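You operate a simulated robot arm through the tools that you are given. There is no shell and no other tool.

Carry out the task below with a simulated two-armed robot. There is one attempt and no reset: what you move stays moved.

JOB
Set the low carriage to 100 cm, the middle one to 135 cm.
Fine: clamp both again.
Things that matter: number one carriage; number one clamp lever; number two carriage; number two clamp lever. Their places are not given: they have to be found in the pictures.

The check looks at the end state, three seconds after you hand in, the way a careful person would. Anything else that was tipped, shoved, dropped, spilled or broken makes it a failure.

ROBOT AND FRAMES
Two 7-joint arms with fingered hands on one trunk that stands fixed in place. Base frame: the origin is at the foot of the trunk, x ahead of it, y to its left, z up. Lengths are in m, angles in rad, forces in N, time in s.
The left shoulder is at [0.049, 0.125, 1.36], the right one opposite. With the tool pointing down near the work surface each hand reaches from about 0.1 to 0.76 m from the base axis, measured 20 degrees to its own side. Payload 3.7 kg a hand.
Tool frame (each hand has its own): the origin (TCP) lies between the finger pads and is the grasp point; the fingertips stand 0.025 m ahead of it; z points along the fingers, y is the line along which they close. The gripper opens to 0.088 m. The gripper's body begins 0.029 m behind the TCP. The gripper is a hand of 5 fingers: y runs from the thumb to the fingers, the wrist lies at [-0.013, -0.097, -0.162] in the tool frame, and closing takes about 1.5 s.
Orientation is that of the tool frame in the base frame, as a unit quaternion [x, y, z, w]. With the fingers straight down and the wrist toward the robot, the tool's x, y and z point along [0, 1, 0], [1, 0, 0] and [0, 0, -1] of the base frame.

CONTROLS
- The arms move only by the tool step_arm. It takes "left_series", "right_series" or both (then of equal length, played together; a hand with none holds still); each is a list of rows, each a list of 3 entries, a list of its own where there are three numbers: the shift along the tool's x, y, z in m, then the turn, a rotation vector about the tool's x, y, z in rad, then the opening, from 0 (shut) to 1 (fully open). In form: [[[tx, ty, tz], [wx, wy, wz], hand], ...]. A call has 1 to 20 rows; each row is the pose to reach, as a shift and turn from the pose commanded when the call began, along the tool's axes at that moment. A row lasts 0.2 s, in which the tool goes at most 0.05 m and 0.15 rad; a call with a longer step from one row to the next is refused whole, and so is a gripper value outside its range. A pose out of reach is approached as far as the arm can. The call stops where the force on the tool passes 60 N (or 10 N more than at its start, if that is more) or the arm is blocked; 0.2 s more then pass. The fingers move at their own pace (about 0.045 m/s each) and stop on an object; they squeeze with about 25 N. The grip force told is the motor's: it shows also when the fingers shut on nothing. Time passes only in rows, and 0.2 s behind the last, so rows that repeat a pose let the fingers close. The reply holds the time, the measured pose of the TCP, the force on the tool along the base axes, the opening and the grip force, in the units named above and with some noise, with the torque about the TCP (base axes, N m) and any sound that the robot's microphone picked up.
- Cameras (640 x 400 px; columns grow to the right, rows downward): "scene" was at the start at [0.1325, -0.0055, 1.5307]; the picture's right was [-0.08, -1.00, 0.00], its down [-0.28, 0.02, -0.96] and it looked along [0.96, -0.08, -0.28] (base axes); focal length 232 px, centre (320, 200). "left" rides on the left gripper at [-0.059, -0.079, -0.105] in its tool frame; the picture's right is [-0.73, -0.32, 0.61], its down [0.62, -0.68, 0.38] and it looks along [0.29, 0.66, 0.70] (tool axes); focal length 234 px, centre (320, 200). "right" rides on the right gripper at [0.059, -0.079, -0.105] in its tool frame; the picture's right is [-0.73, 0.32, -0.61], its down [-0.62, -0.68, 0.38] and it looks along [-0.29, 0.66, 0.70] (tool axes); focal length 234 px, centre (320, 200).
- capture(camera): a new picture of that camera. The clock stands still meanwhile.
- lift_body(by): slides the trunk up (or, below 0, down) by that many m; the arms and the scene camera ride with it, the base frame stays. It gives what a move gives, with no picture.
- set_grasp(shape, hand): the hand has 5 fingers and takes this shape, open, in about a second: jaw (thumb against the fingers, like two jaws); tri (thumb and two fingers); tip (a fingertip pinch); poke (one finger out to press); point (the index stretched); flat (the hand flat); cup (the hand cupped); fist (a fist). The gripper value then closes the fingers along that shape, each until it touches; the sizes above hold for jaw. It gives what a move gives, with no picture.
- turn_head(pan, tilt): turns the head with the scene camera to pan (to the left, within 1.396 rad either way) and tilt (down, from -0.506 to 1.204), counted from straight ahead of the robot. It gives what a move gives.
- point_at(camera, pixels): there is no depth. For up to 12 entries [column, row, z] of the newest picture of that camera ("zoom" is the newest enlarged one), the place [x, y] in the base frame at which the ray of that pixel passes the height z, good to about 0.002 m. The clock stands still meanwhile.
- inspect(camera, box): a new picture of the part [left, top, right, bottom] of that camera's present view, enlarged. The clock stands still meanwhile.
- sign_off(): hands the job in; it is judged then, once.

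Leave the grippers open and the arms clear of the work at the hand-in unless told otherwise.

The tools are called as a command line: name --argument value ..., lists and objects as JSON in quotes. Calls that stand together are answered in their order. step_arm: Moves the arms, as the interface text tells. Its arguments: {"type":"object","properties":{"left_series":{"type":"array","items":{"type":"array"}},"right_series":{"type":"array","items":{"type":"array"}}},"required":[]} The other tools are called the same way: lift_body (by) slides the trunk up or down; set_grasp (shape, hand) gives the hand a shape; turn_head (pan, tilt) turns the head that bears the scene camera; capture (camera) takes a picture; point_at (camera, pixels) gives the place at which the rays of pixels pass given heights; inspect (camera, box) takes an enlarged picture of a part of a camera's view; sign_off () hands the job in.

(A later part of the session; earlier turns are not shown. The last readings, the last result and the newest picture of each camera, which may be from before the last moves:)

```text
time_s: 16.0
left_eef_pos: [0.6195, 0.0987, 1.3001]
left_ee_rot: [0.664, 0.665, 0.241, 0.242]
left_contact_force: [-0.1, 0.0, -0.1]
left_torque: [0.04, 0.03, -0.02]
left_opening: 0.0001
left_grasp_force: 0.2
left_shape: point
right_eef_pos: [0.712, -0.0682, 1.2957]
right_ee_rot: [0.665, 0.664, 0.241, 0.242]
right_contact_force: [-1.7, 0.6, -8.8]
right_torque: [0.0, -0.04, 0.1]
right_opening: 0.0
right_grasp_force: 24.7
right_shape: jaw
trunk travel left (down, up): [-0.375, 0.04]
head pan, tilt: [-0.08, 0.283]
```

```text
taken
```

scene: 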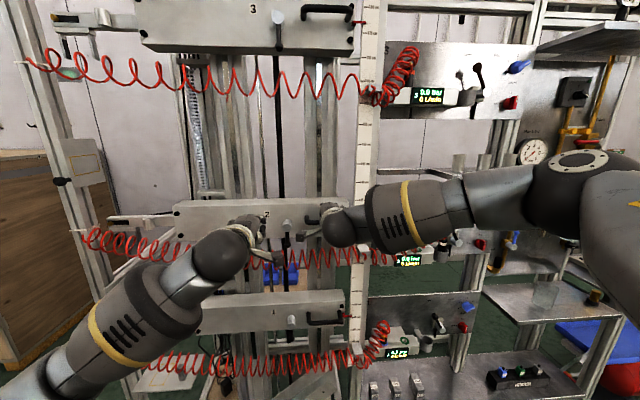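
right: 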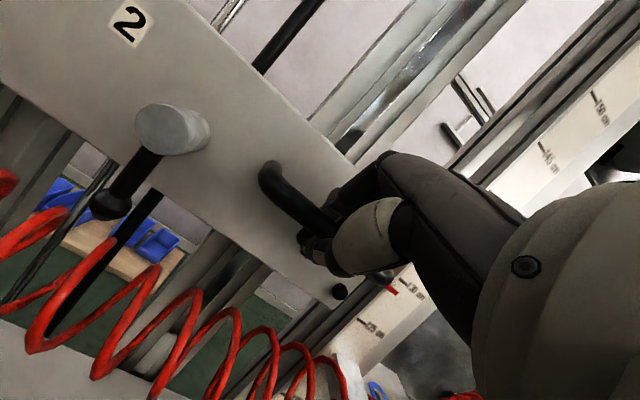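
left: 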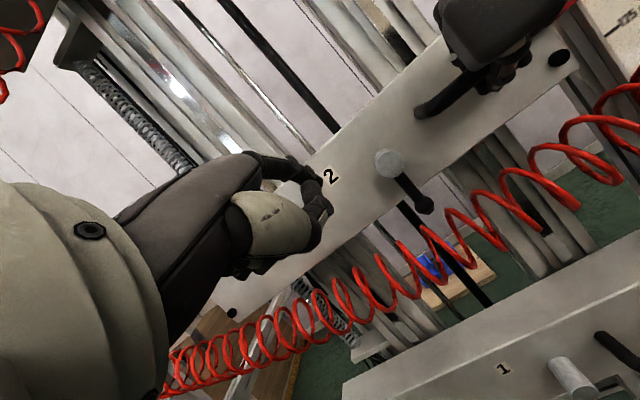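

The left hand is staged with its elbow down. To keep its camera bracket away from the right hand's bracket, I'll yaw the left hand 0.4 rad to the right in place and check that it can reach.

step_arm --left_series '[[[0, 0, 0], [0, -0.086, 0.102], 0], [[0, 0, 0], [0, -0.171, 0.204], 0], [[0, 0, 0], [0, -0.257, 0.306], 0], [[0, 0, 0], [0, -0.257, 0.306], 0]]'

inspect --camera "scene" --box '[180, 180, 340, 290]'

inspect --camera "left" --box '[230, 100, 470, 260]'

```text
time_s: 17.0
left_eef_pos: [0.6199, 0.0991, 1.2998]
left_ee_rot: [0.783, 0.519, 0.189, 0.286]
left_contact_force: [-0.4, -0.2, -0.3]
left_torque: [-0.01, 0.03, -0.04]
left_opening: 0.0
left_grasp_force: 0.0
left_shape: point
right_eef_pos: [0.7113, -0.0694, 1.2951]
right_ee_rot: [0.666, 0.663, 0.24, 0.242]
right_contact_force: [-2.0, 0.1, -8.5]
right_torque: [-0.03, -0.03, 0.1]
right_opening: 0.0
right_grasp_force: 25.4
right_shape: jaw
trunk travel left (down, up): [-0.375, 0.04]
head pan, tilt: [-0.08, 0.283]
```

```text
3.64 times, centred on (260, 235) of scene
```

zoom: 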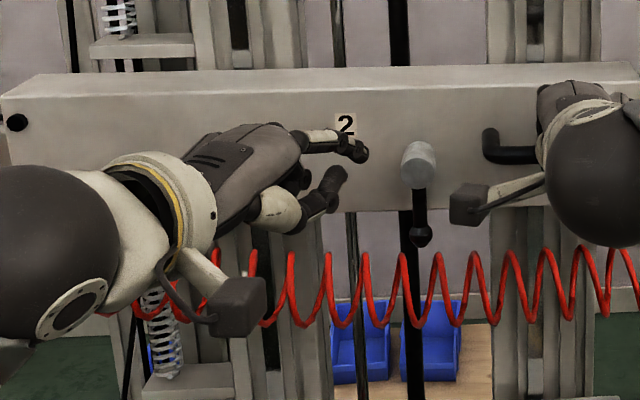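

```text
2.50 times, centred on (350, 180) of left
```

zoom: 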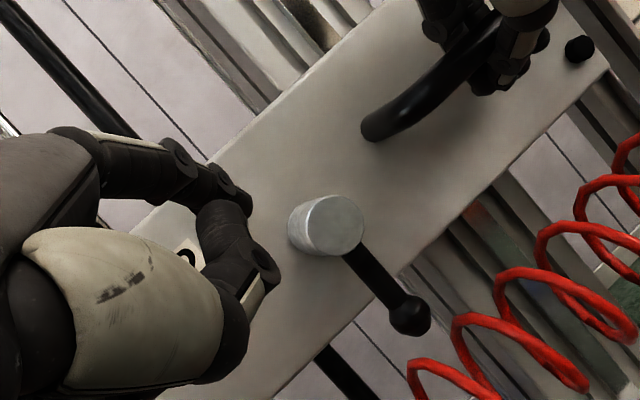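

This gives a good view: index tip near scene (271,222), thumb just below it, lever ball at about (288,244). The thumb in "point" would come low, close to the hose. I'll check how "poke" looks from this pose.

set_grasp --hand "left" --shape "poke"

inspect --camera "scene" --box '[180, 180, 340, 290]'

inspect --camera "left" --box '[230, 100, 470, 260]'

```text
time_s: 17.9
left_eef_pos: [0.6193, 0.0985, 1.3011]
left_ee_rot: [0.782, 0.52, 0.189, 0.286]
left_contact_force: [0.2, -0.5, -0.5]
left_torque: [-0.02, 0.0, -0.01]
left_opening: 0.0
left_grasp_force: 0.1
left_shape: poke
right_eef_pos: [0.7103, -0.0677, 1.2956]
right_ee_rot: [0.665, 0.664, 0.241, 0.242]
right_contact_force: [-2.2, 1.0, -10.3]
right_torque: [0.0, -0.03, 0.11]
right_opening: 0.0003
right_grasp_force: 24.8
right_shape: jaw
trunk travel left (down, up): [-0.375, 0.04]
head pan, tilt: [-0.08, 0.283]
```

```text
3.64 times, centred on (260, 235) of scene
```

zoom: 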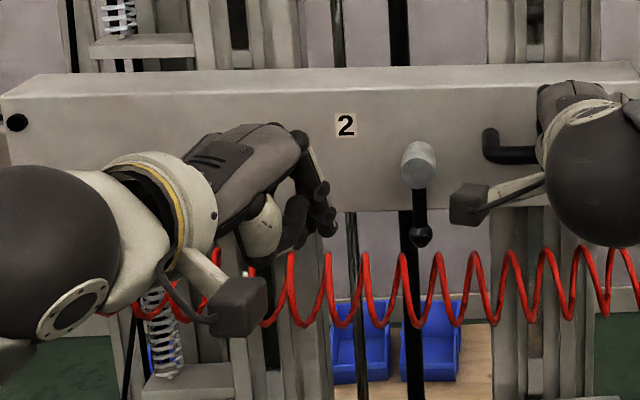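

```text
2.50 times, centred on (350, 180) of left
```

zoom: 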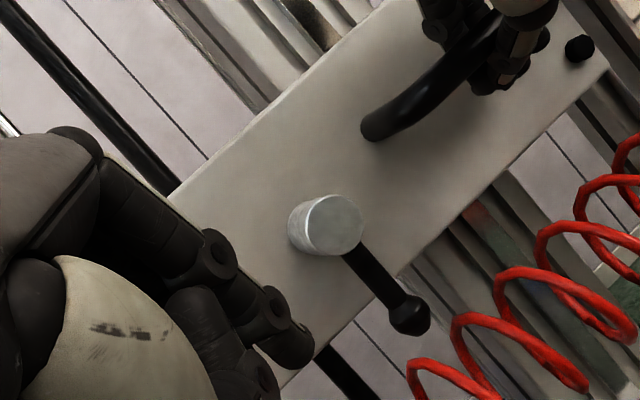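

"Poke" is better: a single index tip, the lowest and foremost part, at tool ≈[-0.006,0.002,0.027], now at about (0.635,0.086,1.281). I'll move the tip to just left of lever 2's lower end, at (0.722,0.064,1.240).

step_arm --left_series '[[[0.0034, 0.0104, 0.0221], [0, 0, 0], 0], [[0.0068, 0.0207, 0.0443], [0, 0, 0], 0], [[0.0103, 0.0311, 0.0664], [0, 0, 0], 0], [[0.0137, 0.0414, 0.0885], [0, 0, 0], 0], [[0.0137, 0.0414, 0.0885], [0, 0, 0], 0]]'

inspect --camera "scene" --box '[220, 180, 340, 270]'

inspect --camera "left" --box '[260, 120, 460, 260]'

inspect --camera "right" --box '[60, 60, 260, 260]'

```text
time_s: 19.1
left_eef_pos: [0.707, 0.078, 1.2598]
left_ee_rot: [0.783, 0.519, 0.188, 0.286]
left_contact_force: [0.3, 1.0, 0.7]
left_torque: [0.03, 0.0, -0.02]
left_opening: 0.0002
left_grasp_force: 0.0
left_shape: poke
right_eef_pos: [0.7112, -0.0676, 1.2954]
right_ee_rot: [0.665, 0.664, 0.241, 0.243]
right_contact_force: [-1.4, 0.7, -9.1]
right_torque: [-0.01, 0.0, 0.11]
right_opening: 0.0001
right_grasp_force: 25.1
right_shape: jaw
trunk travel left (down, up): [-0.375, 0.04]
head pan, tilt: [-0.08, 0.283]
```

```text
4.44 times, centred on (280, 225) of scene
```

zoom: 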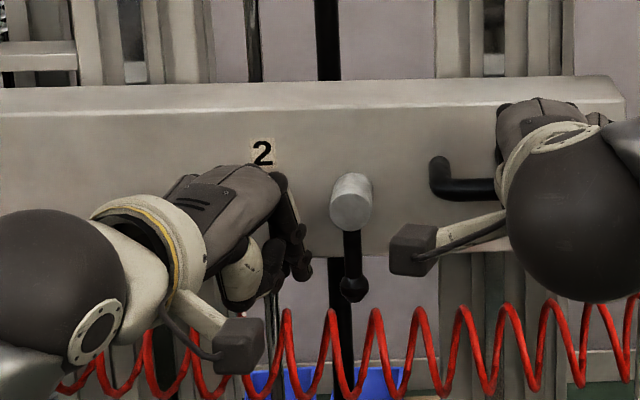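

```text
2.86 times, centred on (360, 190) of left
```

zoom: 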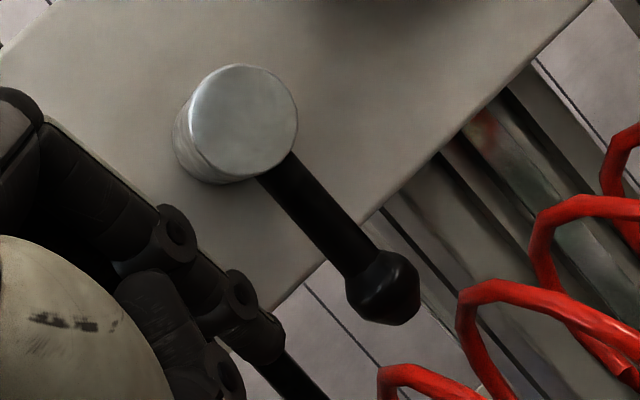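

```text
2.00 times, centred on (160, 160) of right
```

zoom: 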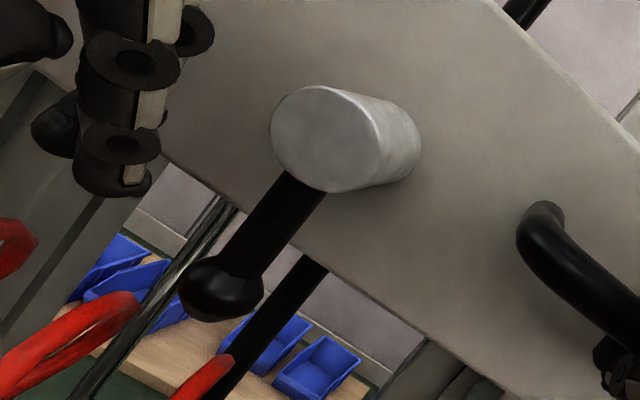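

The tip is now just left of the lever, with the ball at scene (287.4,244.8) and left (382.7,220.4). I'll triangulate the ball from these close views before pushing.

point_at --camera "scene" --pixels '[[287.4, 244.8, 1.22], [287.4, 244.8, 1.23], [287.4, 244.8, 1.24]]'

capture --camera "left"

point_at --camera "left" --pixels '[[382.7, 220.4, 1.22], [382.7, 220.4, 1.23], [382.7, 220.4, 1.24], [334, 165, 1.28], [334, 165, 1.29], [334, 165, 1.3]]'

```text
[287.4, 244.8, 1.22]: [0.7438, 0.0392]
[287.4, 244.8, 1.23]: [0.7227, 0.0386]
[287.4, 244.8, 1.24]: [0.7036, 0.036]
```

```text
taken
```

left: 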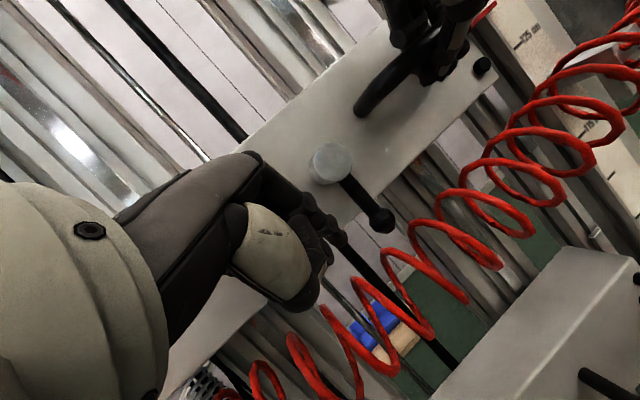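

```text
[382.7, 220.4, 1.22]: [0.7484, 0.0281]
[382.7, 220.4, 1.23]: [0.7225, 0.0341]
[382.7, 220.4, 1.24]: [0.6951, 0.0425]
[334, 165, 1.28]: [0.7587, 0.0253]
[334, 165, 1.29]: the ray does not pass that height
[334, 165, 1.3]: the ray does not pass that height
```

The ball is at (0.7225,0.036,1.230) with the tip beside it. I'll push right (-y) in small steps, 25 mm in all, and watch the force.

step_arm --left_series '[[[-0.0055, 0.0018, 0.0015], [0, 0, 0], 0], [[-0.011, 0.0036, 0.003], [0, 0, 0], 0], [[-0.0166, 0.0054, 0.0045], [0, 0, 0], 0], [[-0.0221, 0.0071, 0.006], [0, 0, 0], 0]]'

inspect --camera "scene" --box '[220, 180, 340, 270]'

inspect --camera "left" --box '[260, 120, 460, 260]'

```text
time_s: 20.1
left_eef_pos: [0.7057, 0.0544, 1.2591]
left_ee_rot: [0.783, 0.52, 0.188, 0.285]
left_contact_force: [-1.0, -0.3, 0.3]
left_torque: [0.01, 0.02, -0.02]
left_opening: 0.0
left_grasp_force: 0.0
left_shape: poke
right_eef_pos: [0.7106, -0.0688, 1.2969]
right_ee_rot: [0.665, 0.665, 0.241, 0.242]
right_contact_force: [-1.4, 0.7, -9.3]
right_torque: [0.0, -0.03, 0.13]
right_opening: 0.0
right_grasp_force: 24.7
right_shape: jaw
trunk travel left (down, up): [-0.375, 0.04]
head pan, tilt: [-0.08, 0.283]
```

```text
4.44 times, centred on (280, 225) of scene
```

zoom: 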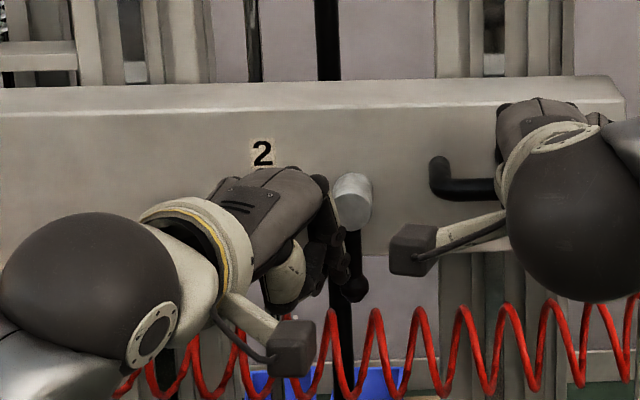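

```text
2.86 times, centred on (360, 190) of left
```

zoom: 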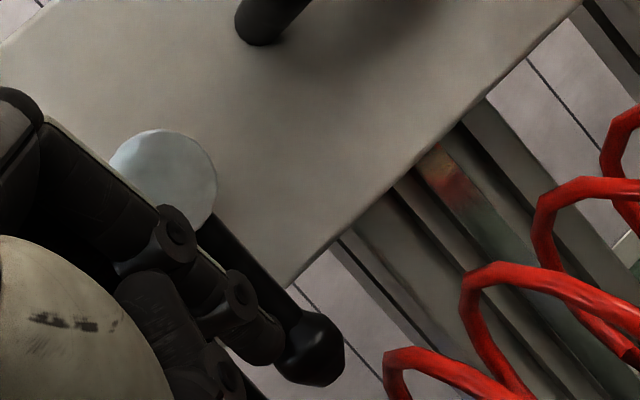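

The tip is about to touch the ball and there's no force yet. I'll push 16 mm further in 4 mm steps.

step_arm --left_series '[[[-0.0037, 0.0012, 0.001], [0, 0, 0], 0], [[-0.0074, 0.0024, 0.002], [0, 0, 0], 0], [[-0.011, 0.0036, 0.003], [0, 0, 0], 0], [[-0.0147, 0.0048, 0.004], [0, 0, 0], 0]]'

inspect --camera "scene" --box '[220, 180, 340, 270]'

inspect --camera "left" --box '[260, 120, 460, 260]'

```text
time_s: 21.1
left_eef_pos: [0.7058, 0.0494, 1.2587]
left_ee_rot: [0.78, 0.525, 0.19, 0.284]
left_contact_force: [-16.6, 44.3, 5.4]
left_torque: [-0.26, 0.16, 0.33]
left_opening: 0.0
left_grasp_force: 0.0
left_shape: poke
right_eef_pos: [0.7107, -0.0651, 1.2974]
right_ee_rot: [0.667, 0.662, 0.238, 0.246]
right_contact_force: [4.8, -15.3, -13.7]
right_torque: [0.02, -0.03, 0.19]
right_opening: 0.0
right_grasp_force: 24.3
right_shape: jaw
trunk travel left (down, up): [-0.375, 0.04]
head pan, tilt: [-0.08, 0.283]
```

```text
4.44 times, centred on (280, 225) of scene
```

zoom: 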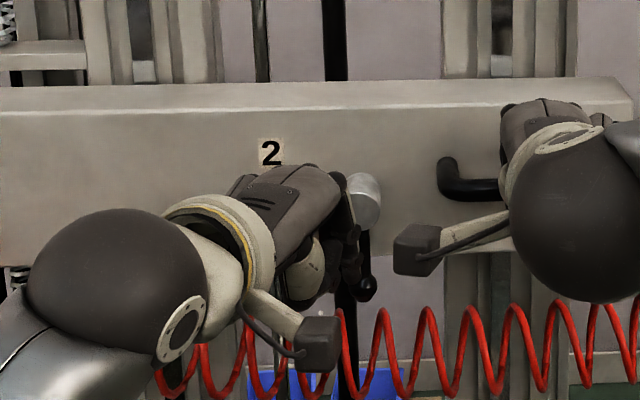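

```text
2.86 times, centred on (360, 190) of left
```

zoom: 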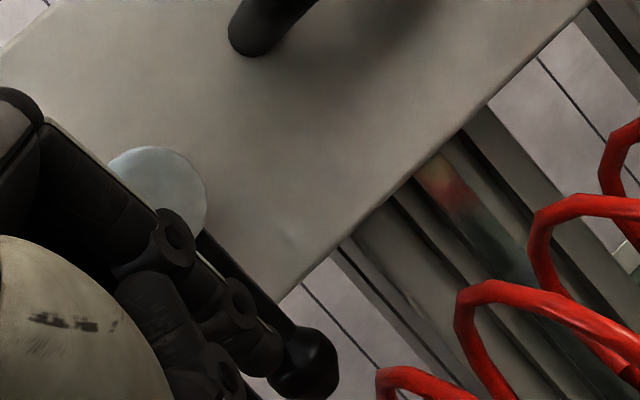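

At 44 N the lever didn't turn to the right; its angle is unchanged. So it should open the other way, swinging left. I'll back the finger off to the left and out, so I can come around to the lever's right side.

step_arm --left_series '[[[0.0138, -0.0045, -0.0037], [0, 0, 0], 0], [[0.0276, -0.0089, -0.0075], [0, 0, 0], 0], [[0.0276, -0.0089, -0.0275], [0, 0, 0], 0], [[0.0276, -0.0089, -0.0475], [0, 0, 0], 0], [[0.0276, -0.0089, -0.0675], [0, 0, 0], 0], [[0.0276, -0.0089, -0.0675], [0, 0, 0], 0]]'

inspect --camera "scene" --box '[220, 180, 340, 270]'

```text
time_s: 22.5
left_eef_pos: [0.6716, 0.0832, 1.3047]
left_ee_rot: [0.783, 0.52, 0.187, 0.285]
left_contact_force: [-0.1, 0.3, 0.1]
left_torque: [0.01, -0.03, 0.01]
left_opening: 0.0
left_grasp_force: 0.1
left_shape: poke
right_eef_pos: [0.7117, -0.0676, 1.2972]
right_ee_rot: [0.665, 0.664, 0.24, 0.242]
right_contact_force: [-0.7, 0.6, -10.2]
right_torque: [-0.03, -0.03, 0.17]
right_opening: 0.0
right_grasp_force: 25.2
right_shape: jaw
trunk travel left (down, up): [-0.375, 0.04]
head pan, tilt: [-0.08, 0.283]
```

```text
4.44 times, centred on (280, 225) of scene
```

zoom: 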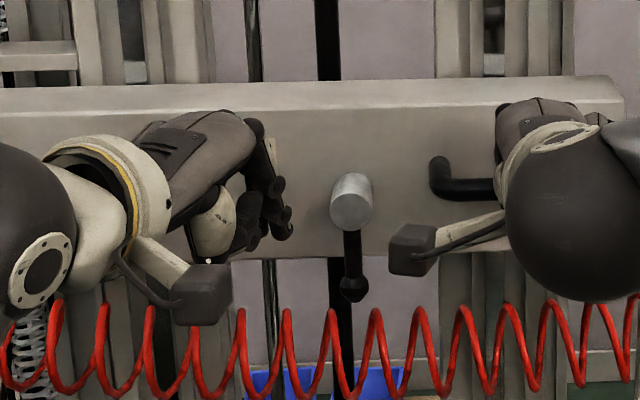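

The finger is clear. I'll take the tip across in front of the lever, low enough that the left camera bracket passes under and behind the right one, to a spot right of the lever but not yet deep.

step_arm --left_series '[[[-0.012, -0.008, 0.007], [0, 0, 0], 0], [[-0.0236, -0.0156, 0.0138], [0, 0, 0], 0], [[-0.0374, -0.0154, 0.0225], [0, 0, 0], 0], [[-0.0512, -0.0151, 0.0312], [0, 0, 0], 0], [[-0.0602, -0.007, 0.0445], [0, 0, 0], 0], [[-0.0602, -0.007, 0.0445], [0, 0, 0], 0]]'

inspect --camera "scene" --box '[220, 180, 340, 270]'

inspect --camera "left" --box '[260, 120, 460, 260]'

inspect --camera "right" --box '[60, 60, 260, 260]'

```text
time_s: 23.9
left_eef_pos: [0.6718, 0.0195, 1.2669]
left_ee_rot: [0.782, 0.52, 0.189, 0.286]
left_contact_force: [0.1, 0.4, 0.0]
left_torque: [-0.01, 0.02, 0.01]
left_opening: 0.0
left_grasp_force: 0.1
left_shape: poke
right_eef_pos: [0.7107, -0.0683, 1.2951]
right_ee_rot: [0.665, 0.664, 0.24, 0.242]
right_contact_force: [-1.1, 3.2, -9.1]
right_torque: [-0.04, -0.01, 0.15]
right_opening: 0.0002
right_grasp_force: 25.2
right_shape: jaw
trunk travel left (down, up): [-0.375, 0.04]
head pan, tilt: [-0.08, 0.283]
```

```text
4.44 times, centred on (280, 225) of scene
```

zoom: 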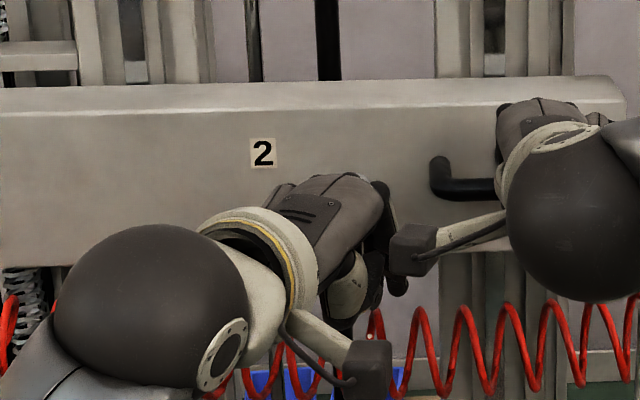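

```text
2.86 times, centred on (360, 190) of left
```

zoom: 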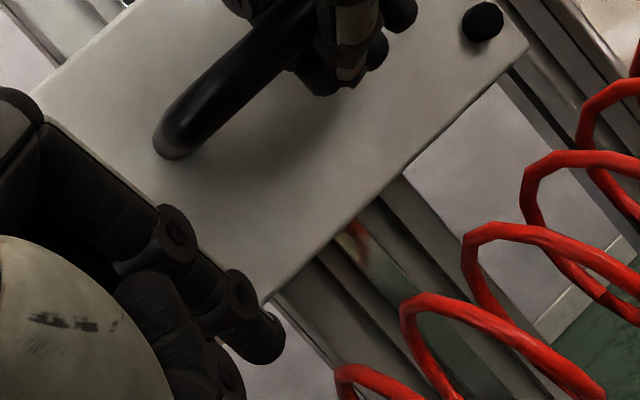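

```text
2.00 times, centred on (160, 160) of right
```

zoom: 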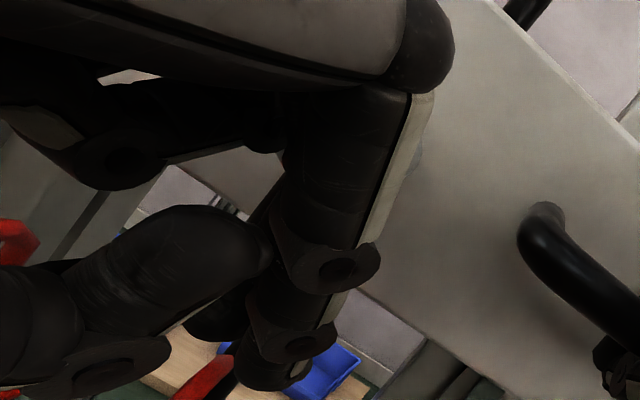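

The finger now stands in front of and to the right of the lever. I'll advance the tip to (0.724,0.006,1.238), beside the lever's right side.

step_arm --left_series '[[[0.0045, 0.0067, 0.01], [0, 0, 0], 0], [[0.009, 0.0133, 0.02], [0, 0, 0], 0], [[0.0135, 0.02, 0.0299], [0, 0, 0], 0], [[0.0135, 0.02, 0.0299], [0, 0, 0], 0]]'

inspect --camera "scene" --box '[220, 180, 340, 270]'

inspect --camera "right" --box '[60, 60, 260, 260]'

```text
time_s: 24.9
left_eef_pos: [0.7021, 0.014, 1.263]
left_ee_rot: [0.782, 0.518, 0.191, 0.29]
left_contact_force: [-43.0, 3.2, 13.3]
left_torque: [0.28, -1.01, 1.0]
left_opening: 0.0001
left_grasp_force: 0.1
left_shape: poke
right_eef_pos: [0.7077, -0.0697, 1.2974]
right_ee_rot: [0.666, 0.663, 0.241, 0.244]
right_contact_force: [23.5, 3.3, -19.7]
right_torque: [0.14, 0.12, 0.36]
right_opening: 0.0
right_grasp_force: 24.9
right_shape: jaw
trunk travel left (down, up): [-0.375, 0.04]
head pan, tilt: [-0.08, 0.283]
```

```text
4.44 times, centred on (280, 225) of scene
```

zoom: 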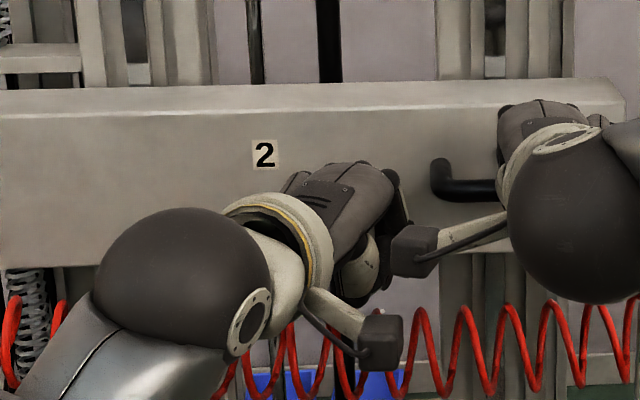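

```text
2.00 times, centred on (160, 160) of right
```

zoom: 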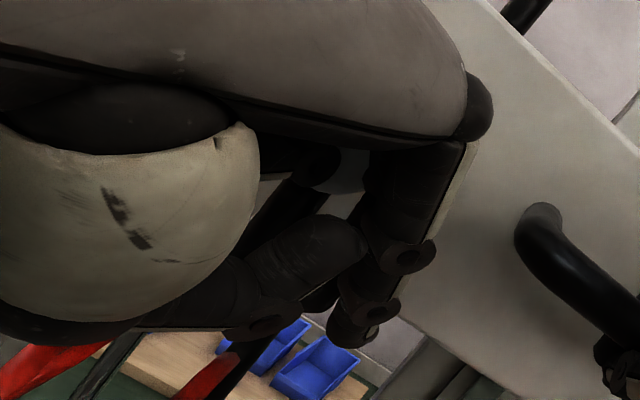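

There are 43 N against the hub's front: one of the left hand's knuckles meets the hub end. I'll back off about 1 cm in x. A tip centre at x≈0.715 should still catch the ball's right side.

step_arm --left_series '[[[-0.0061, -0.008, -0.0029], [0, 0, 0], 0], [[-0.0061, -0.008, -0.0029], [0, 0, 0], 0]]'

inspect --camera "right" --box '[60, 60, 260, 260]'

inspect --camera "left" --box '[260, 120, 460, 260]'

```text
time_s: 25.5
left_eef_pos: [0.6963, 0.0148, 1.2536]
left_ee_rot: [0.783, 0.522, 0.187, 0.283]
left_contact_force: [-10.6, 0.8, -1.3]
left_torque: [-0.08, -0.22, 0.28]
left_opening: 0.0
left_grasp_force: 0.1
left_shape: poke
right_eef_pos: [0.7098, -0.0681, 1.2963]
right_ee_rot: [0.666, 0.664, 0.241, 0.242]
right_contact_force: [-1.4, 0.1, -12.1]
right_torque: [0.04, 0.01, 0.19]
right_opening: 0.0001
right_grasp_force: 25.1
right_shape: jaw
trunk travel left (down, up): [-0.375, 0.04]
head pan, tilt: [-0.08, 0.283]
```

```text
2.00 times, centred on (160, 160) of right
```

zoom: 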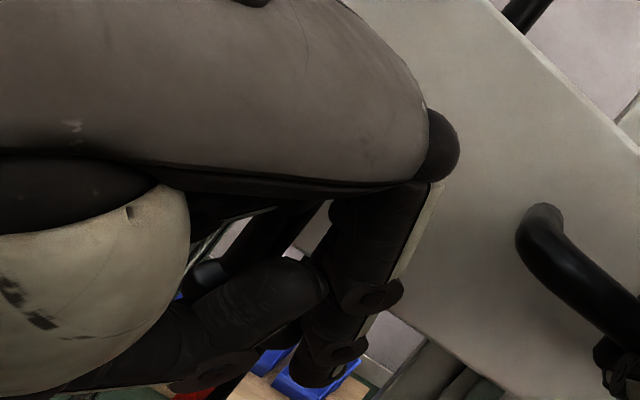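

```text
2.86 times, centred on (360, 190) of left
```

zoom: 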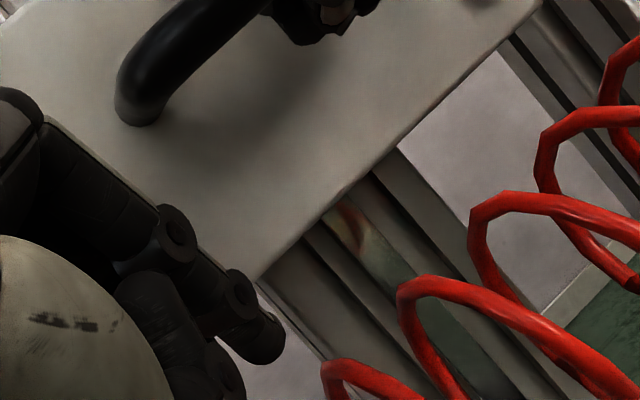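

Contact is down to about 10 N. I'll now push left (+y) 30 mm in small steps from the lever's right side.

step_arm --left_series '[[[0.0053, -0.0022, -0.0019], [0, 0, 0], 0], [[0.0106, -0.0044, -0.0037], [0, 0, 0], 0], [[0.0158, -0.0066, -0.0056], [0, 0, 0], 0], [[0.0211, -0.0088, -0.0074], [0, 0, 0], 0], [[0.0264, -0.011, -0.0093], [0, 0, 0], 0]]'

inspect --camera "right" --box '[60, 60, 260, 260]'

inspect --camera "left" --box '[260, 120, 460, 260]'

inspect --camera "scene" --box '[220, 180, 340, 270]'

```text
time_s: 26.7
left_eef_pos: [0.6928, 0.0447, 1.254]
left_ee_rot: [0.783, 0.52, 0.189, 0.285]
left_contact_force: [0.7, 0.7, 0.1]
left_torque: [0.0, -0.02, 0.02]
left_opening: 0.0
left_grasp_force: 0.0
left_shape: poke
right_eef_pos: [0.7111, -0.0677, 1.2968]
right_ee_rot: [0.666, 0.663, 0.241, 0.243]
right_contact_force: [-7.1, 0.8, -8.9]
right_torque: [0.0, 0.04, 0.13]
right_opening: 0.0003
right_grasp_force: 25.6
right_shape: jaw
trunk travel left (down, up): [-0.375, 0.04]
head pan, tilt: [-0.08, 0.283]
```

```text
2.00 times, centred on (160, 160) of right
```

zoom: 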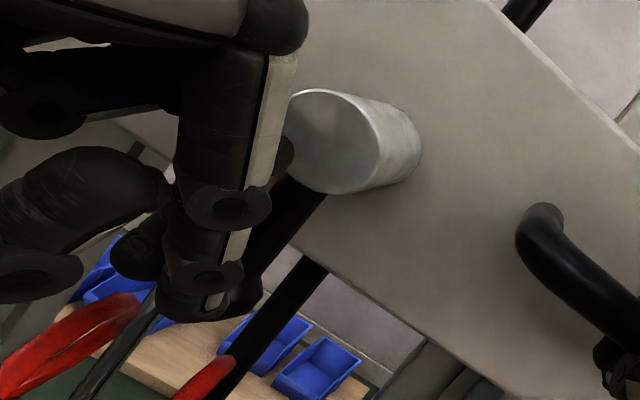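

```text
2.86 times, centred on (360, 190) of left
```

zoom: 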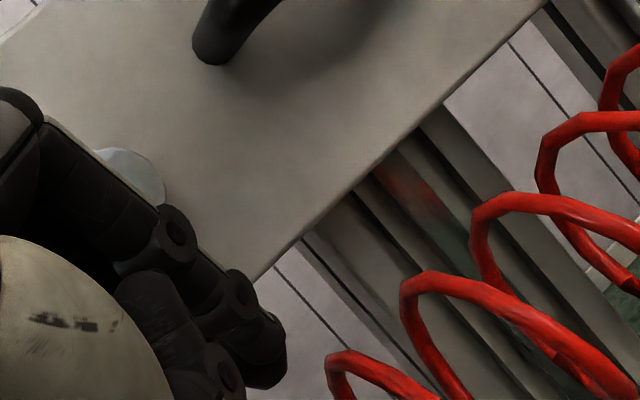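

```text
4.44 times, centred on (280, 225) of scene
```

zoom: 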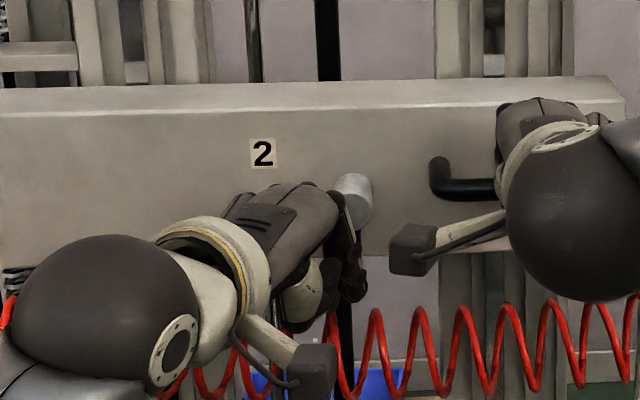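

The finger slid past in front of the lever without force, so it wasn't deep enough. A shallower tilt (30°) and less yaw (-0.2) should keep the knuckles clear of the hub while the fingertip goes under it. I'll retreat and try that orientation.

step_arm --left_series '[[[-0.008, -0.0142, -0.019], [0, 0, 0], 0], [[-0.016, -0.0284, -0.038], [0, 0, 0], 0], [[-0.0239, -0.0426, -0.0568], [0, 0, 0], 0], [[-0.0239, -0.0426, -0.0568], [-0.115, 0.052, -0.043], 0], [[-0.0239, -0.0426, -0.0568], [-0.23, 0.103, -0.086], 0], [[-0.0239, -0.0426, -0.0568], [-0.346, 0.155, -0.129], 0], [[-0.0239, -0.0426, -0.0568], [-0.346, 0.155, -0.129], 0]]'

inspect --camera "scene" --box '[220, 180, 340, 270]'

inspect --camera "left" --box '[260, 100, 500, 260]'

capture --camera "right"

```text
time_s: 28.3
left_eef_pos: [0.6187, 0.0488, 1.2693]
left_ee_rot: [0.67, 0.549, 0.316, 0.387]
left_contact_force: [-0.3, -0.2, -1.0]
left_torque: [0.02, 0.03, -0.02]
left_opening: 0.0
left_grasp_force: 0.1
left_shape: poke
right_eef_pos: [0.7106, -0.0687, 1.2957]
right_ee_rot: [0.665, 0.663, 0.241, 0.243]
right_contact_force: [-5.9, 1.5, -8.5]
right_torque: [-0.01, 0.01, 0.11]
right_opening: 0.0002
right_grasp_force: 24.7
right_shape: jaw
trunk travel left (down, up): [-0.375, 0.04]
head pan, tilt: [-0.08, 0.283]
```

```text
4.44 times, centred on (280, 225) of scene
```

zoom: 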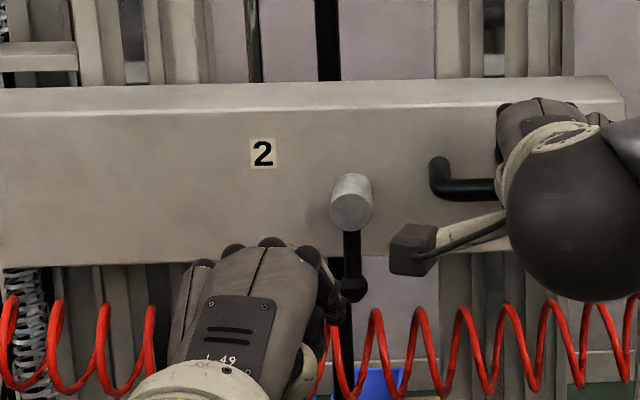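

```text
2.50 times, centred on (380, 180) of left
```

zoom: 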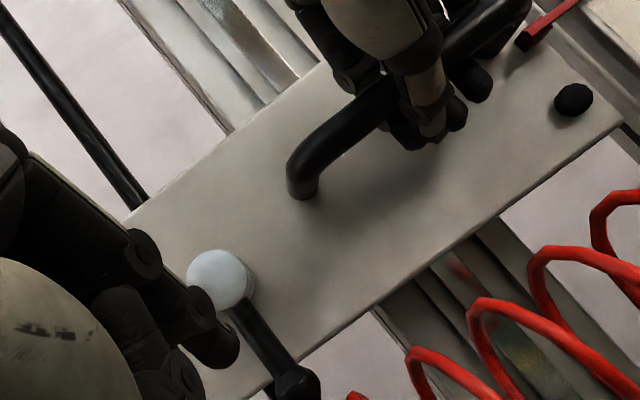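

```text
taken
```

right: 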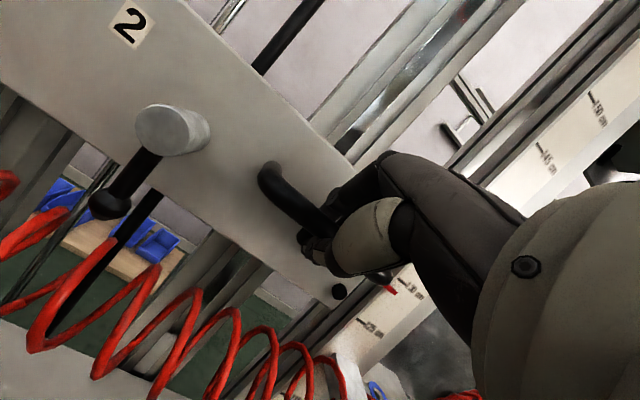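

That orientation is reached, with the tip at about (0.641,0.038,1.258). I'll move the tip to the lever's right side at (0.724,0.006,1.243), under the hub.

step_arm --left_series '[[[-0.0128, 0.008, 0.0213], [0, 0, 0], 0], [[-0.0256, 0.0159, 0.0427], [0, 0, 0], 0], [[-0.022, 0.021, 0.0562], [0, 0, 0], 0], [[-0.0185, 0.0262, 0.0697], [0, 0, 0], 0], [[-0.015, 0.0313, 0.0832], [0, 0, 0], 0], [[-0.015, 0.0313, 0.0832], [0, 0, 0], 0]]'

inspect --camera "scene" --box '[220, 180, 340, 270]'

inspect --camera "left" --box '[260, 100, 500, 260]'

inspect --camera "right" --box '[60, 60, 260, 260]'

```text
time_s: 29.7
left_eef_pos: [0.7023, 0.017, 1.2553]
left_ee_rot: [0.67, 0.55, 0.316, 0.386]
left_contact_force: [-2.5, -2.3, 0.3]
left_torque: [-0.01, -0.05, 0.02]
left_opening: 0.0001
left_grasp_force: 0.1
left_shape: poke
right_eef_pos: [0.7103, -0.0685, 1.2956]
right_ee_rot: [0.665, 0.664, 0.241, 0.243]
right_contact_force: [-3.5, 1.9, -8.5]
right_torque: [-0.01, 0.01, 0.16]
right_opening: 0.0
right_grasp_force: 25.2
right_shape: jaw
trunk travel left (down, up): [-0.375, 0.04]
head pan, tilt: [-0.08, 0.283]
```

```text
4.44 times, centred on (280, 225) of scene
```

zoom: 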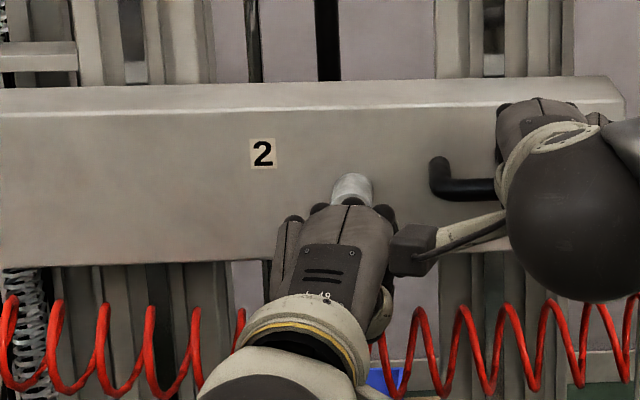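

```text
2.50 times, centred on (380, 180) of left
```

zoom: 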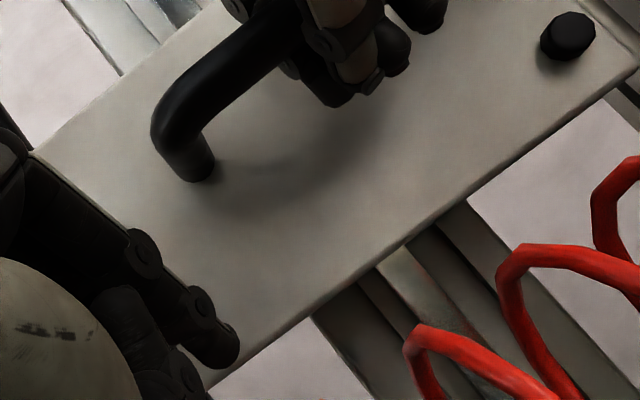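

```text
2.00 times, centred on (160, 160) of right
```

zoom: 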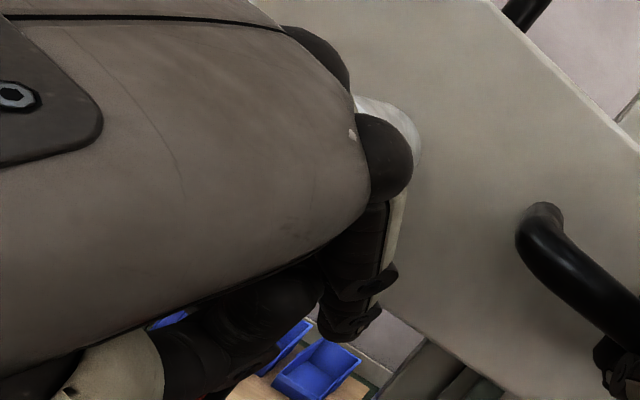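

The pose is reached without contact, and the tip is right of the lever at about (0.725,0.006,1.2435). I'll push left in 6 mm steps.

step_arm --left_series '[[[0.0059, -0.0006, -0.001], [0, 0, 0], 0], [[0.0118, -0.0012, -0.0021], [0, 0, 0], 0], [[0.0176, -0.0017, -0.0031], [0, 0, 0], 0], [[0.0235, -0.0023, -0.0042], [0, 0, 0], 0], [[0.0294, -0.0029, -0.0052], [0, 0, 0], 0]]'

inspect --camera "scene" --box '[220, 180, 340, 270]'

inspect --camera "left" --box '[260, 100, 500, 260]'

inspect --camera "right" --box '[60, 60, 260, 260]'

```text
time_s: 30.9
left_eef_pos: [0.7029, 0.0472, 1.2555]
left_ee_rot: [0.67, 0.55, 0.316, 0.386]
left_contact_force: [-7.1, -3.7, -1.6]
left_torque: [0.05, -0.11, 0.0]
left_opening: 0.0
left_grasp_force: 0.0
left_shape: poke
right_eef_pos: [0.7105, -0.0691, 1.2969]
right_ee_rot: [0.665, 0.664, 0.241, 0.243]
right_contact_force: [-2.8, 2.5, -8.7]
right_torque: [-0.02, -0.01, 0.19]
right_opening: 0.0
right_grasp_force: 25.1
right_shape: jaw
trunk travel left (down, up): [-0.375, 0.04]
head pan, tilt: [-0.08, 0.283]
```

```text
4.44 times, centred on (280, 225) of scene
```

zoom: 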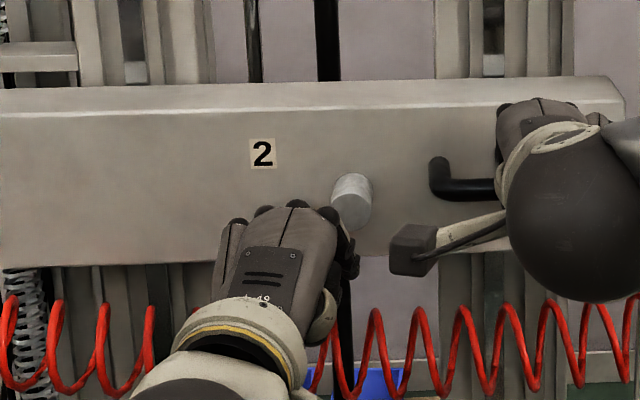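

```text
2.50 times, centred on (380, 180) of left
```

zoom: 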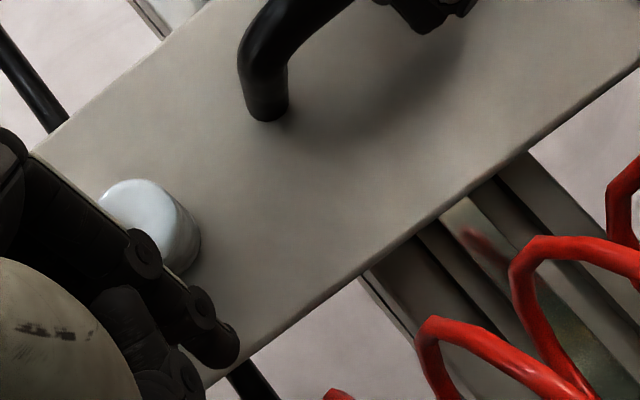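

```text
2.00 times, centred on (160, 160) of right
```

zoom: 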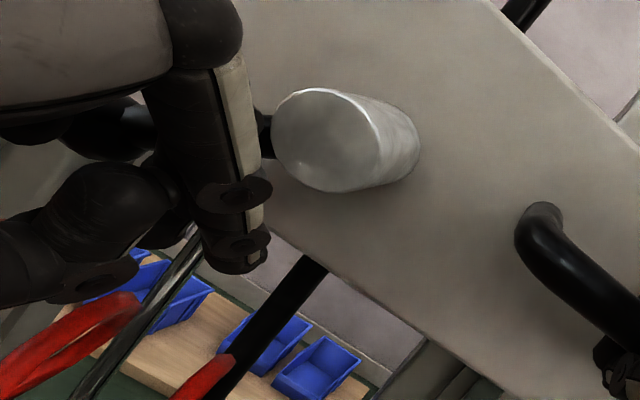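

In the right camera the lever no longer hangs down: a dark stub points left from the hub at about (265,135) of the zoom. It swung left with little force. I'll withdraw the left hand along its axis to see it.

step_arm --left_series '[[[0, 0, -0.02], [0, 0, 0], 0], [[0, 0, -0.04], [0, 0, 0], 0], [[0.01, 0, -0.065], [0, 0, 0], 0], [[0.04, 0, -0.085], [0, 0, 0], 0], [[0.06, 0, -0.1], [0, 0, 0], 0]]'

inspect --camera "scene" --box '[240, 180, 380, 270]'

inspect --camera "right" --box '[60, 60, 260, 260]'

```text
time_s: 32.1
left_eef_pos: [0.627, 0.1226, 1.3054]
left_ee_rot: [0.67, 0.55, 0.316, 0.386]
left_contact_force: [-0.2, -0.5, 0.3]
left_torque: [-0.01, -0.01, 0.01]
left_opening: 0.0
left_grasp_force: 0.0
left_shape: poke
right_eef_pos: [0.7098, -0.0676, 1.2959]
right_ee_rot: [0.665, 0.664, 0.242, 0.243]
right_contact_force: [-6.8, 0.1, -7.6]
right_torque: [-0.03, 0.0, 0.08]
right_opening: 0.0
right_grasp_force: 24.9
right_shape: jaw
trunk travel left (down, up): [-0.375, 0.04]
head pan, tilt: [-0.08, 0.283]
```

```text
4.44 times, centred on (310, 225) of scene
```

zoom: 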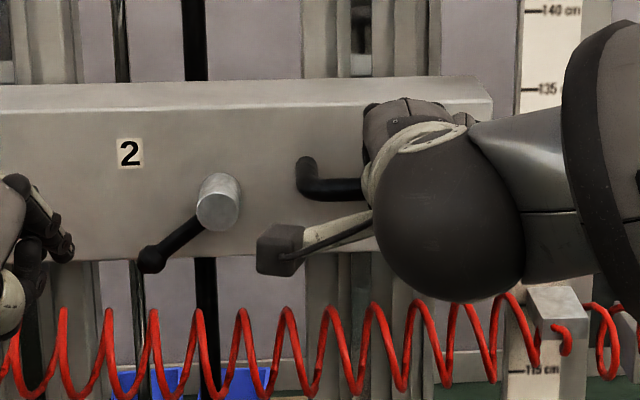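

```text
2.00 times, centred on (160, 160) of right
```

zoom: 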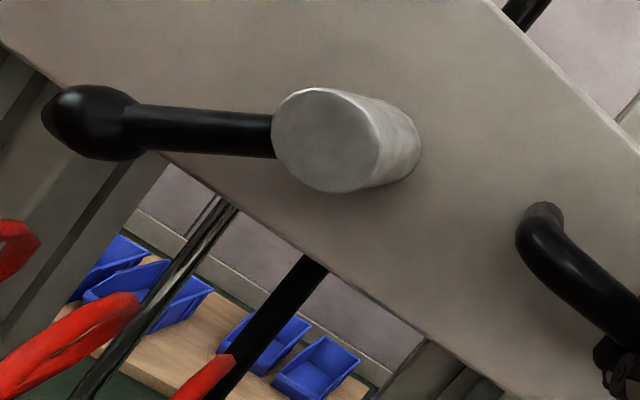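

Lever 2 now points about 45° down-left, and the carriage hasn't moved with the right hand holding it. I'll lift gently with the right hand, 8 mm, to see whether the carriage is free.

step_arm --right_series '[[[0, 0.0013, -0.0015], [0, 0, 0], 0], [[0, 0.0026, -0.0031], [0, 0, 0], 0], [[0, 0.0039, -0.0046], [0, 0, 0], 0], [[0, 0.0051, -0.0061], [0, 0, 0], 0]]'

inspect --camera "scene" --box '[240, 180, 380, 270]'

```text
time_s: 33.1
left_eef_pos: [0.6256, 0.1226, 1.3048]
left_ee_rot: [0.67, 0.549, 0.316, 0.387]
left_contact_force: [1.0, 0.1, 0.7]
left_torque: [0.0, -0.01, 0.02]
left_opening: 0.0
left_grasp_force: 0.0
left_shape: poke
right_eef_pos: [0.7123, -0.0697, 1.3064]
right_ee_rot: [0.665, 0.663, 0.241, 0.243]
right_contact_force: [-9.2, 3.8, -13.7]
right_torque: [-0.02, 0.0, 0.12]
right_opening: 0.0
right_grasp_force: 25.0
right_shape: jaw
trunk travel left (down, up): [-0.375, 0.04]
head pan, tilt: [-0.08, 0.283]
```

```text
4.44 times, centred on (310, 225) of scene
```

zoom: 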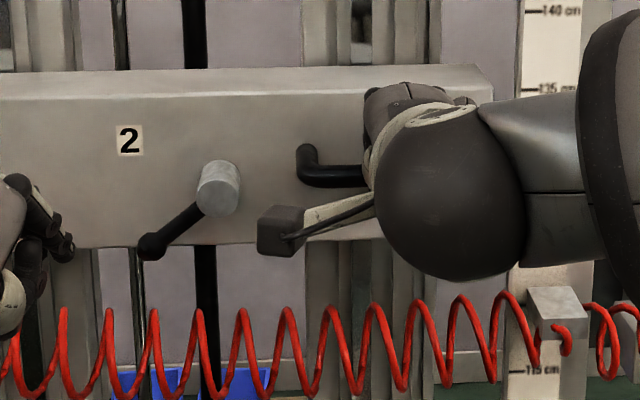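

The carriage rose with the hand at about 14 N, so it's free and holdable. The pointer started near 128.9 and I've lifted about 8–10 mm. I'll lift another 50 mm smoothly, then read the scale closely.

step_arm --right_series '[[[0, 0.0046, -0.0055], [0, 0, 0], 0], [[0, 0.0092, -0.0109], [0, 0, 0], 0], [[0, 0.0138, -0.0164], [0, 0, 0], 0], [[0, 0.0184, -0.0219], [0, 0, 0], 0], [[0, 0.023, -0.0274], [0, 0, 0], 0], [[0, 0.0276, -0.0328], [0, 0, 0], 0], [[0, 0.0322, -0.0383], [0, 0, 0], 0], [[0, 0.0322, -0.0383], [0, 0, 0], 0]]'

capture --camera "scene"

inspect --camera "right" --box '[320, 220, 480, 340]'

capture --camera "left"

```text
time_s: 34.9
left_eef_pos: [0.626, 0.1226, 1.3059]
left_ee_rot: [0.67, 0.55, 0.316, 0.385]
left_contact_force: [0.5, 0.0, 0.2]
left_torque: [-0.01, 0.0, 0.02]
left_opening: 0.0
left_grasp_force: 0.0
left_shape: poke
right_eef_pos: [0.7109, -0.0677, 1.3565]
right_ee_rot: [0.665, 0.663, 0.241, 0.244]
right_contact_force: [-11.4, 3.1, -9.4]
right_torque: [-0.01, 0.0, 0.07]
right_opening: 0.0
right_grasp_force: 24.5
right_shape: jaw
trunk travel left (down, up): [-0.375, 0.04]
head pan, tilt: [-0.08, 0.283]
```

```text
taken
```

scene: 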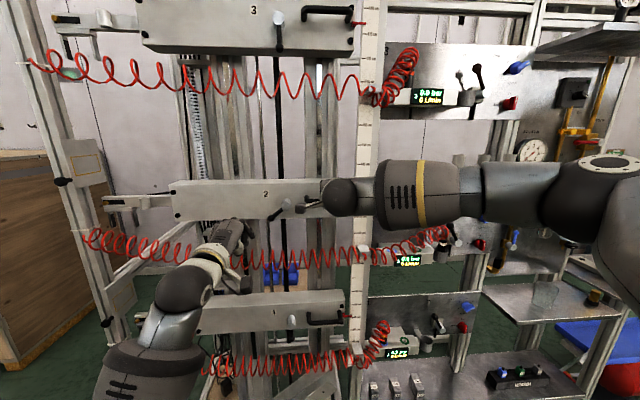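

```text
3.33 times, centred on (400, 280) of right
```

zoom: 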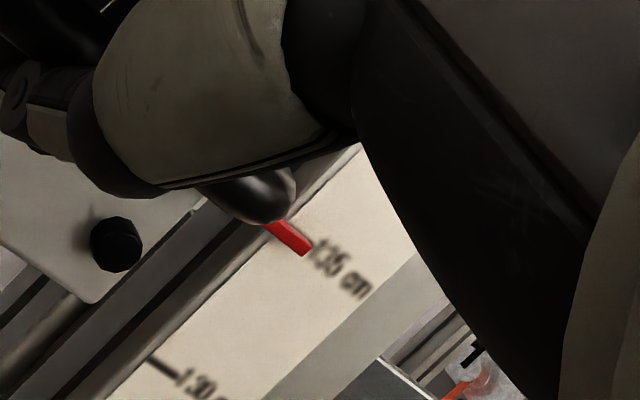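

```text
taken
```

left: 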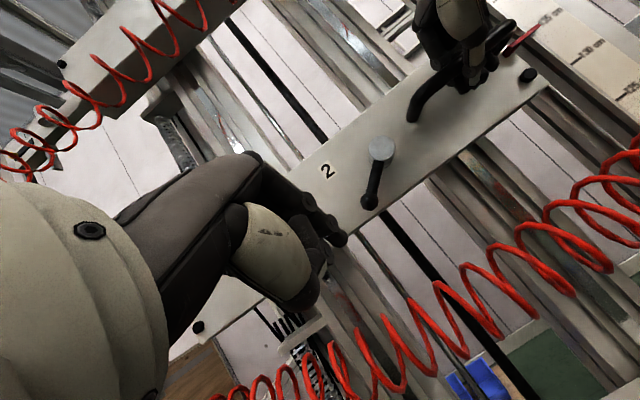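

In the right camera the pointer lies right at the 135 mark. I'll get a second enlarged look from both hand cameras to refine the reading.

inspect --camera "right" --box '[370, 255, 450, 315]'

inspect --camera "left" --box '[490, 10, 640, 100]'

```text
6.67 times, centred on (410, 285) of right
```

zoom: 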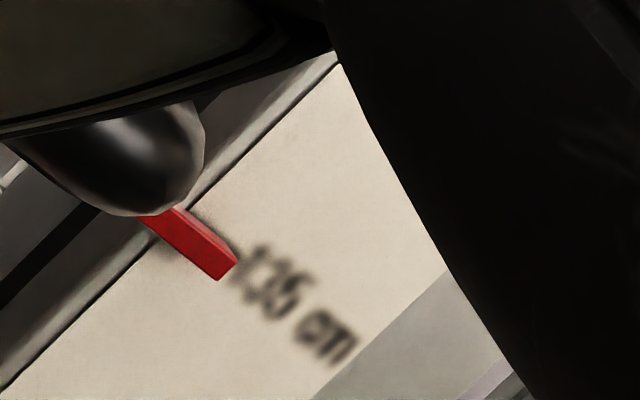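

```text
4.27 times, centred on (565, 55) of left
```

zoom: 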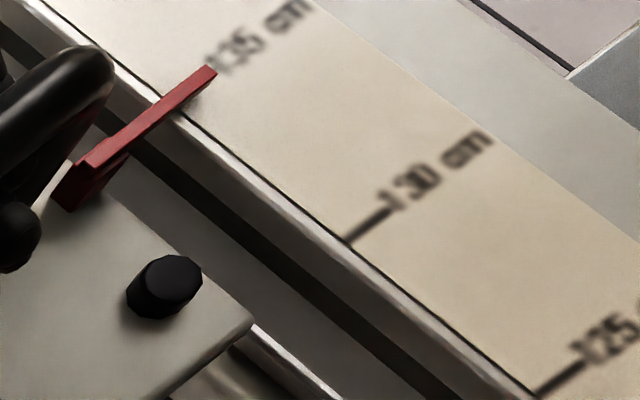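

The pointer is within a few mm of 135, but the views are oblique. I'll raise the left hand 5.5 cm, clear of everything, so its camera is level with the pointer and parallax-free.

step_arm --left_series '[[[0, 0.0238, -0.0138], [0, 0, 0], 0], [[0, 0.0476, -0.0275], [0, 0, 0], 0], [[0, 0.0476, -0.0275], [0, 0, 0], 0]]'

capture --camera "left"

inspect --camera "left" --box '[520, 40, 640, 120]'

```text
time_s: 35.7
left_eef_pos: [0.6265, 0.1223, 1.3609]
left_ee_rot: [0.67, 0.55, 0.316, 0.386]
left_contact_force: [1.0, 0.1, 0.0]
left_torque: [0.02, 0.0, 0.02]
left_opening: 0.0
left_grasp_force: 0.1
left_shape: poke
right_eef_pos: [0.712, -0.0684, 1.3563]
right_ee_rot: [0.664, 0.664, 0.241, 0.244]
right_contact_force: [-9.7, 2.7, -7.9]
right_torque: [-0.03, 0.01, 0.08]
right_opening: 0.0
right_grasp_force: 24.6
right_shape: jaw
trunk travel left (down, up): [-0.375, 0.04]
head pan, tilt: [-0.08, 0.283]
```

```text
taken
```

left: 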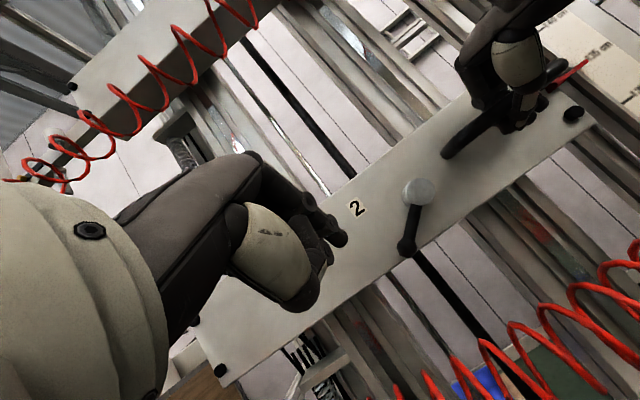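

```text
5.00 times, centred on (580, 80) of left
```

zoom: 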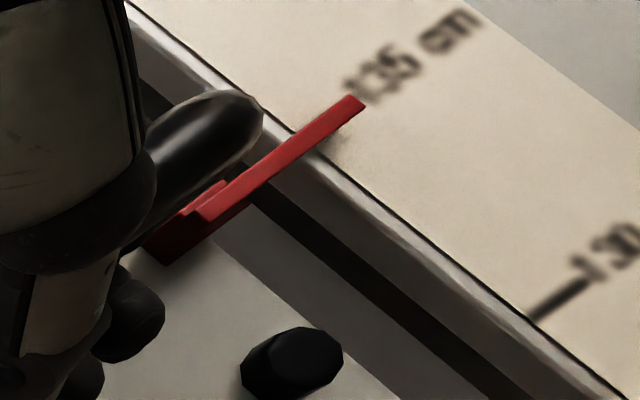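

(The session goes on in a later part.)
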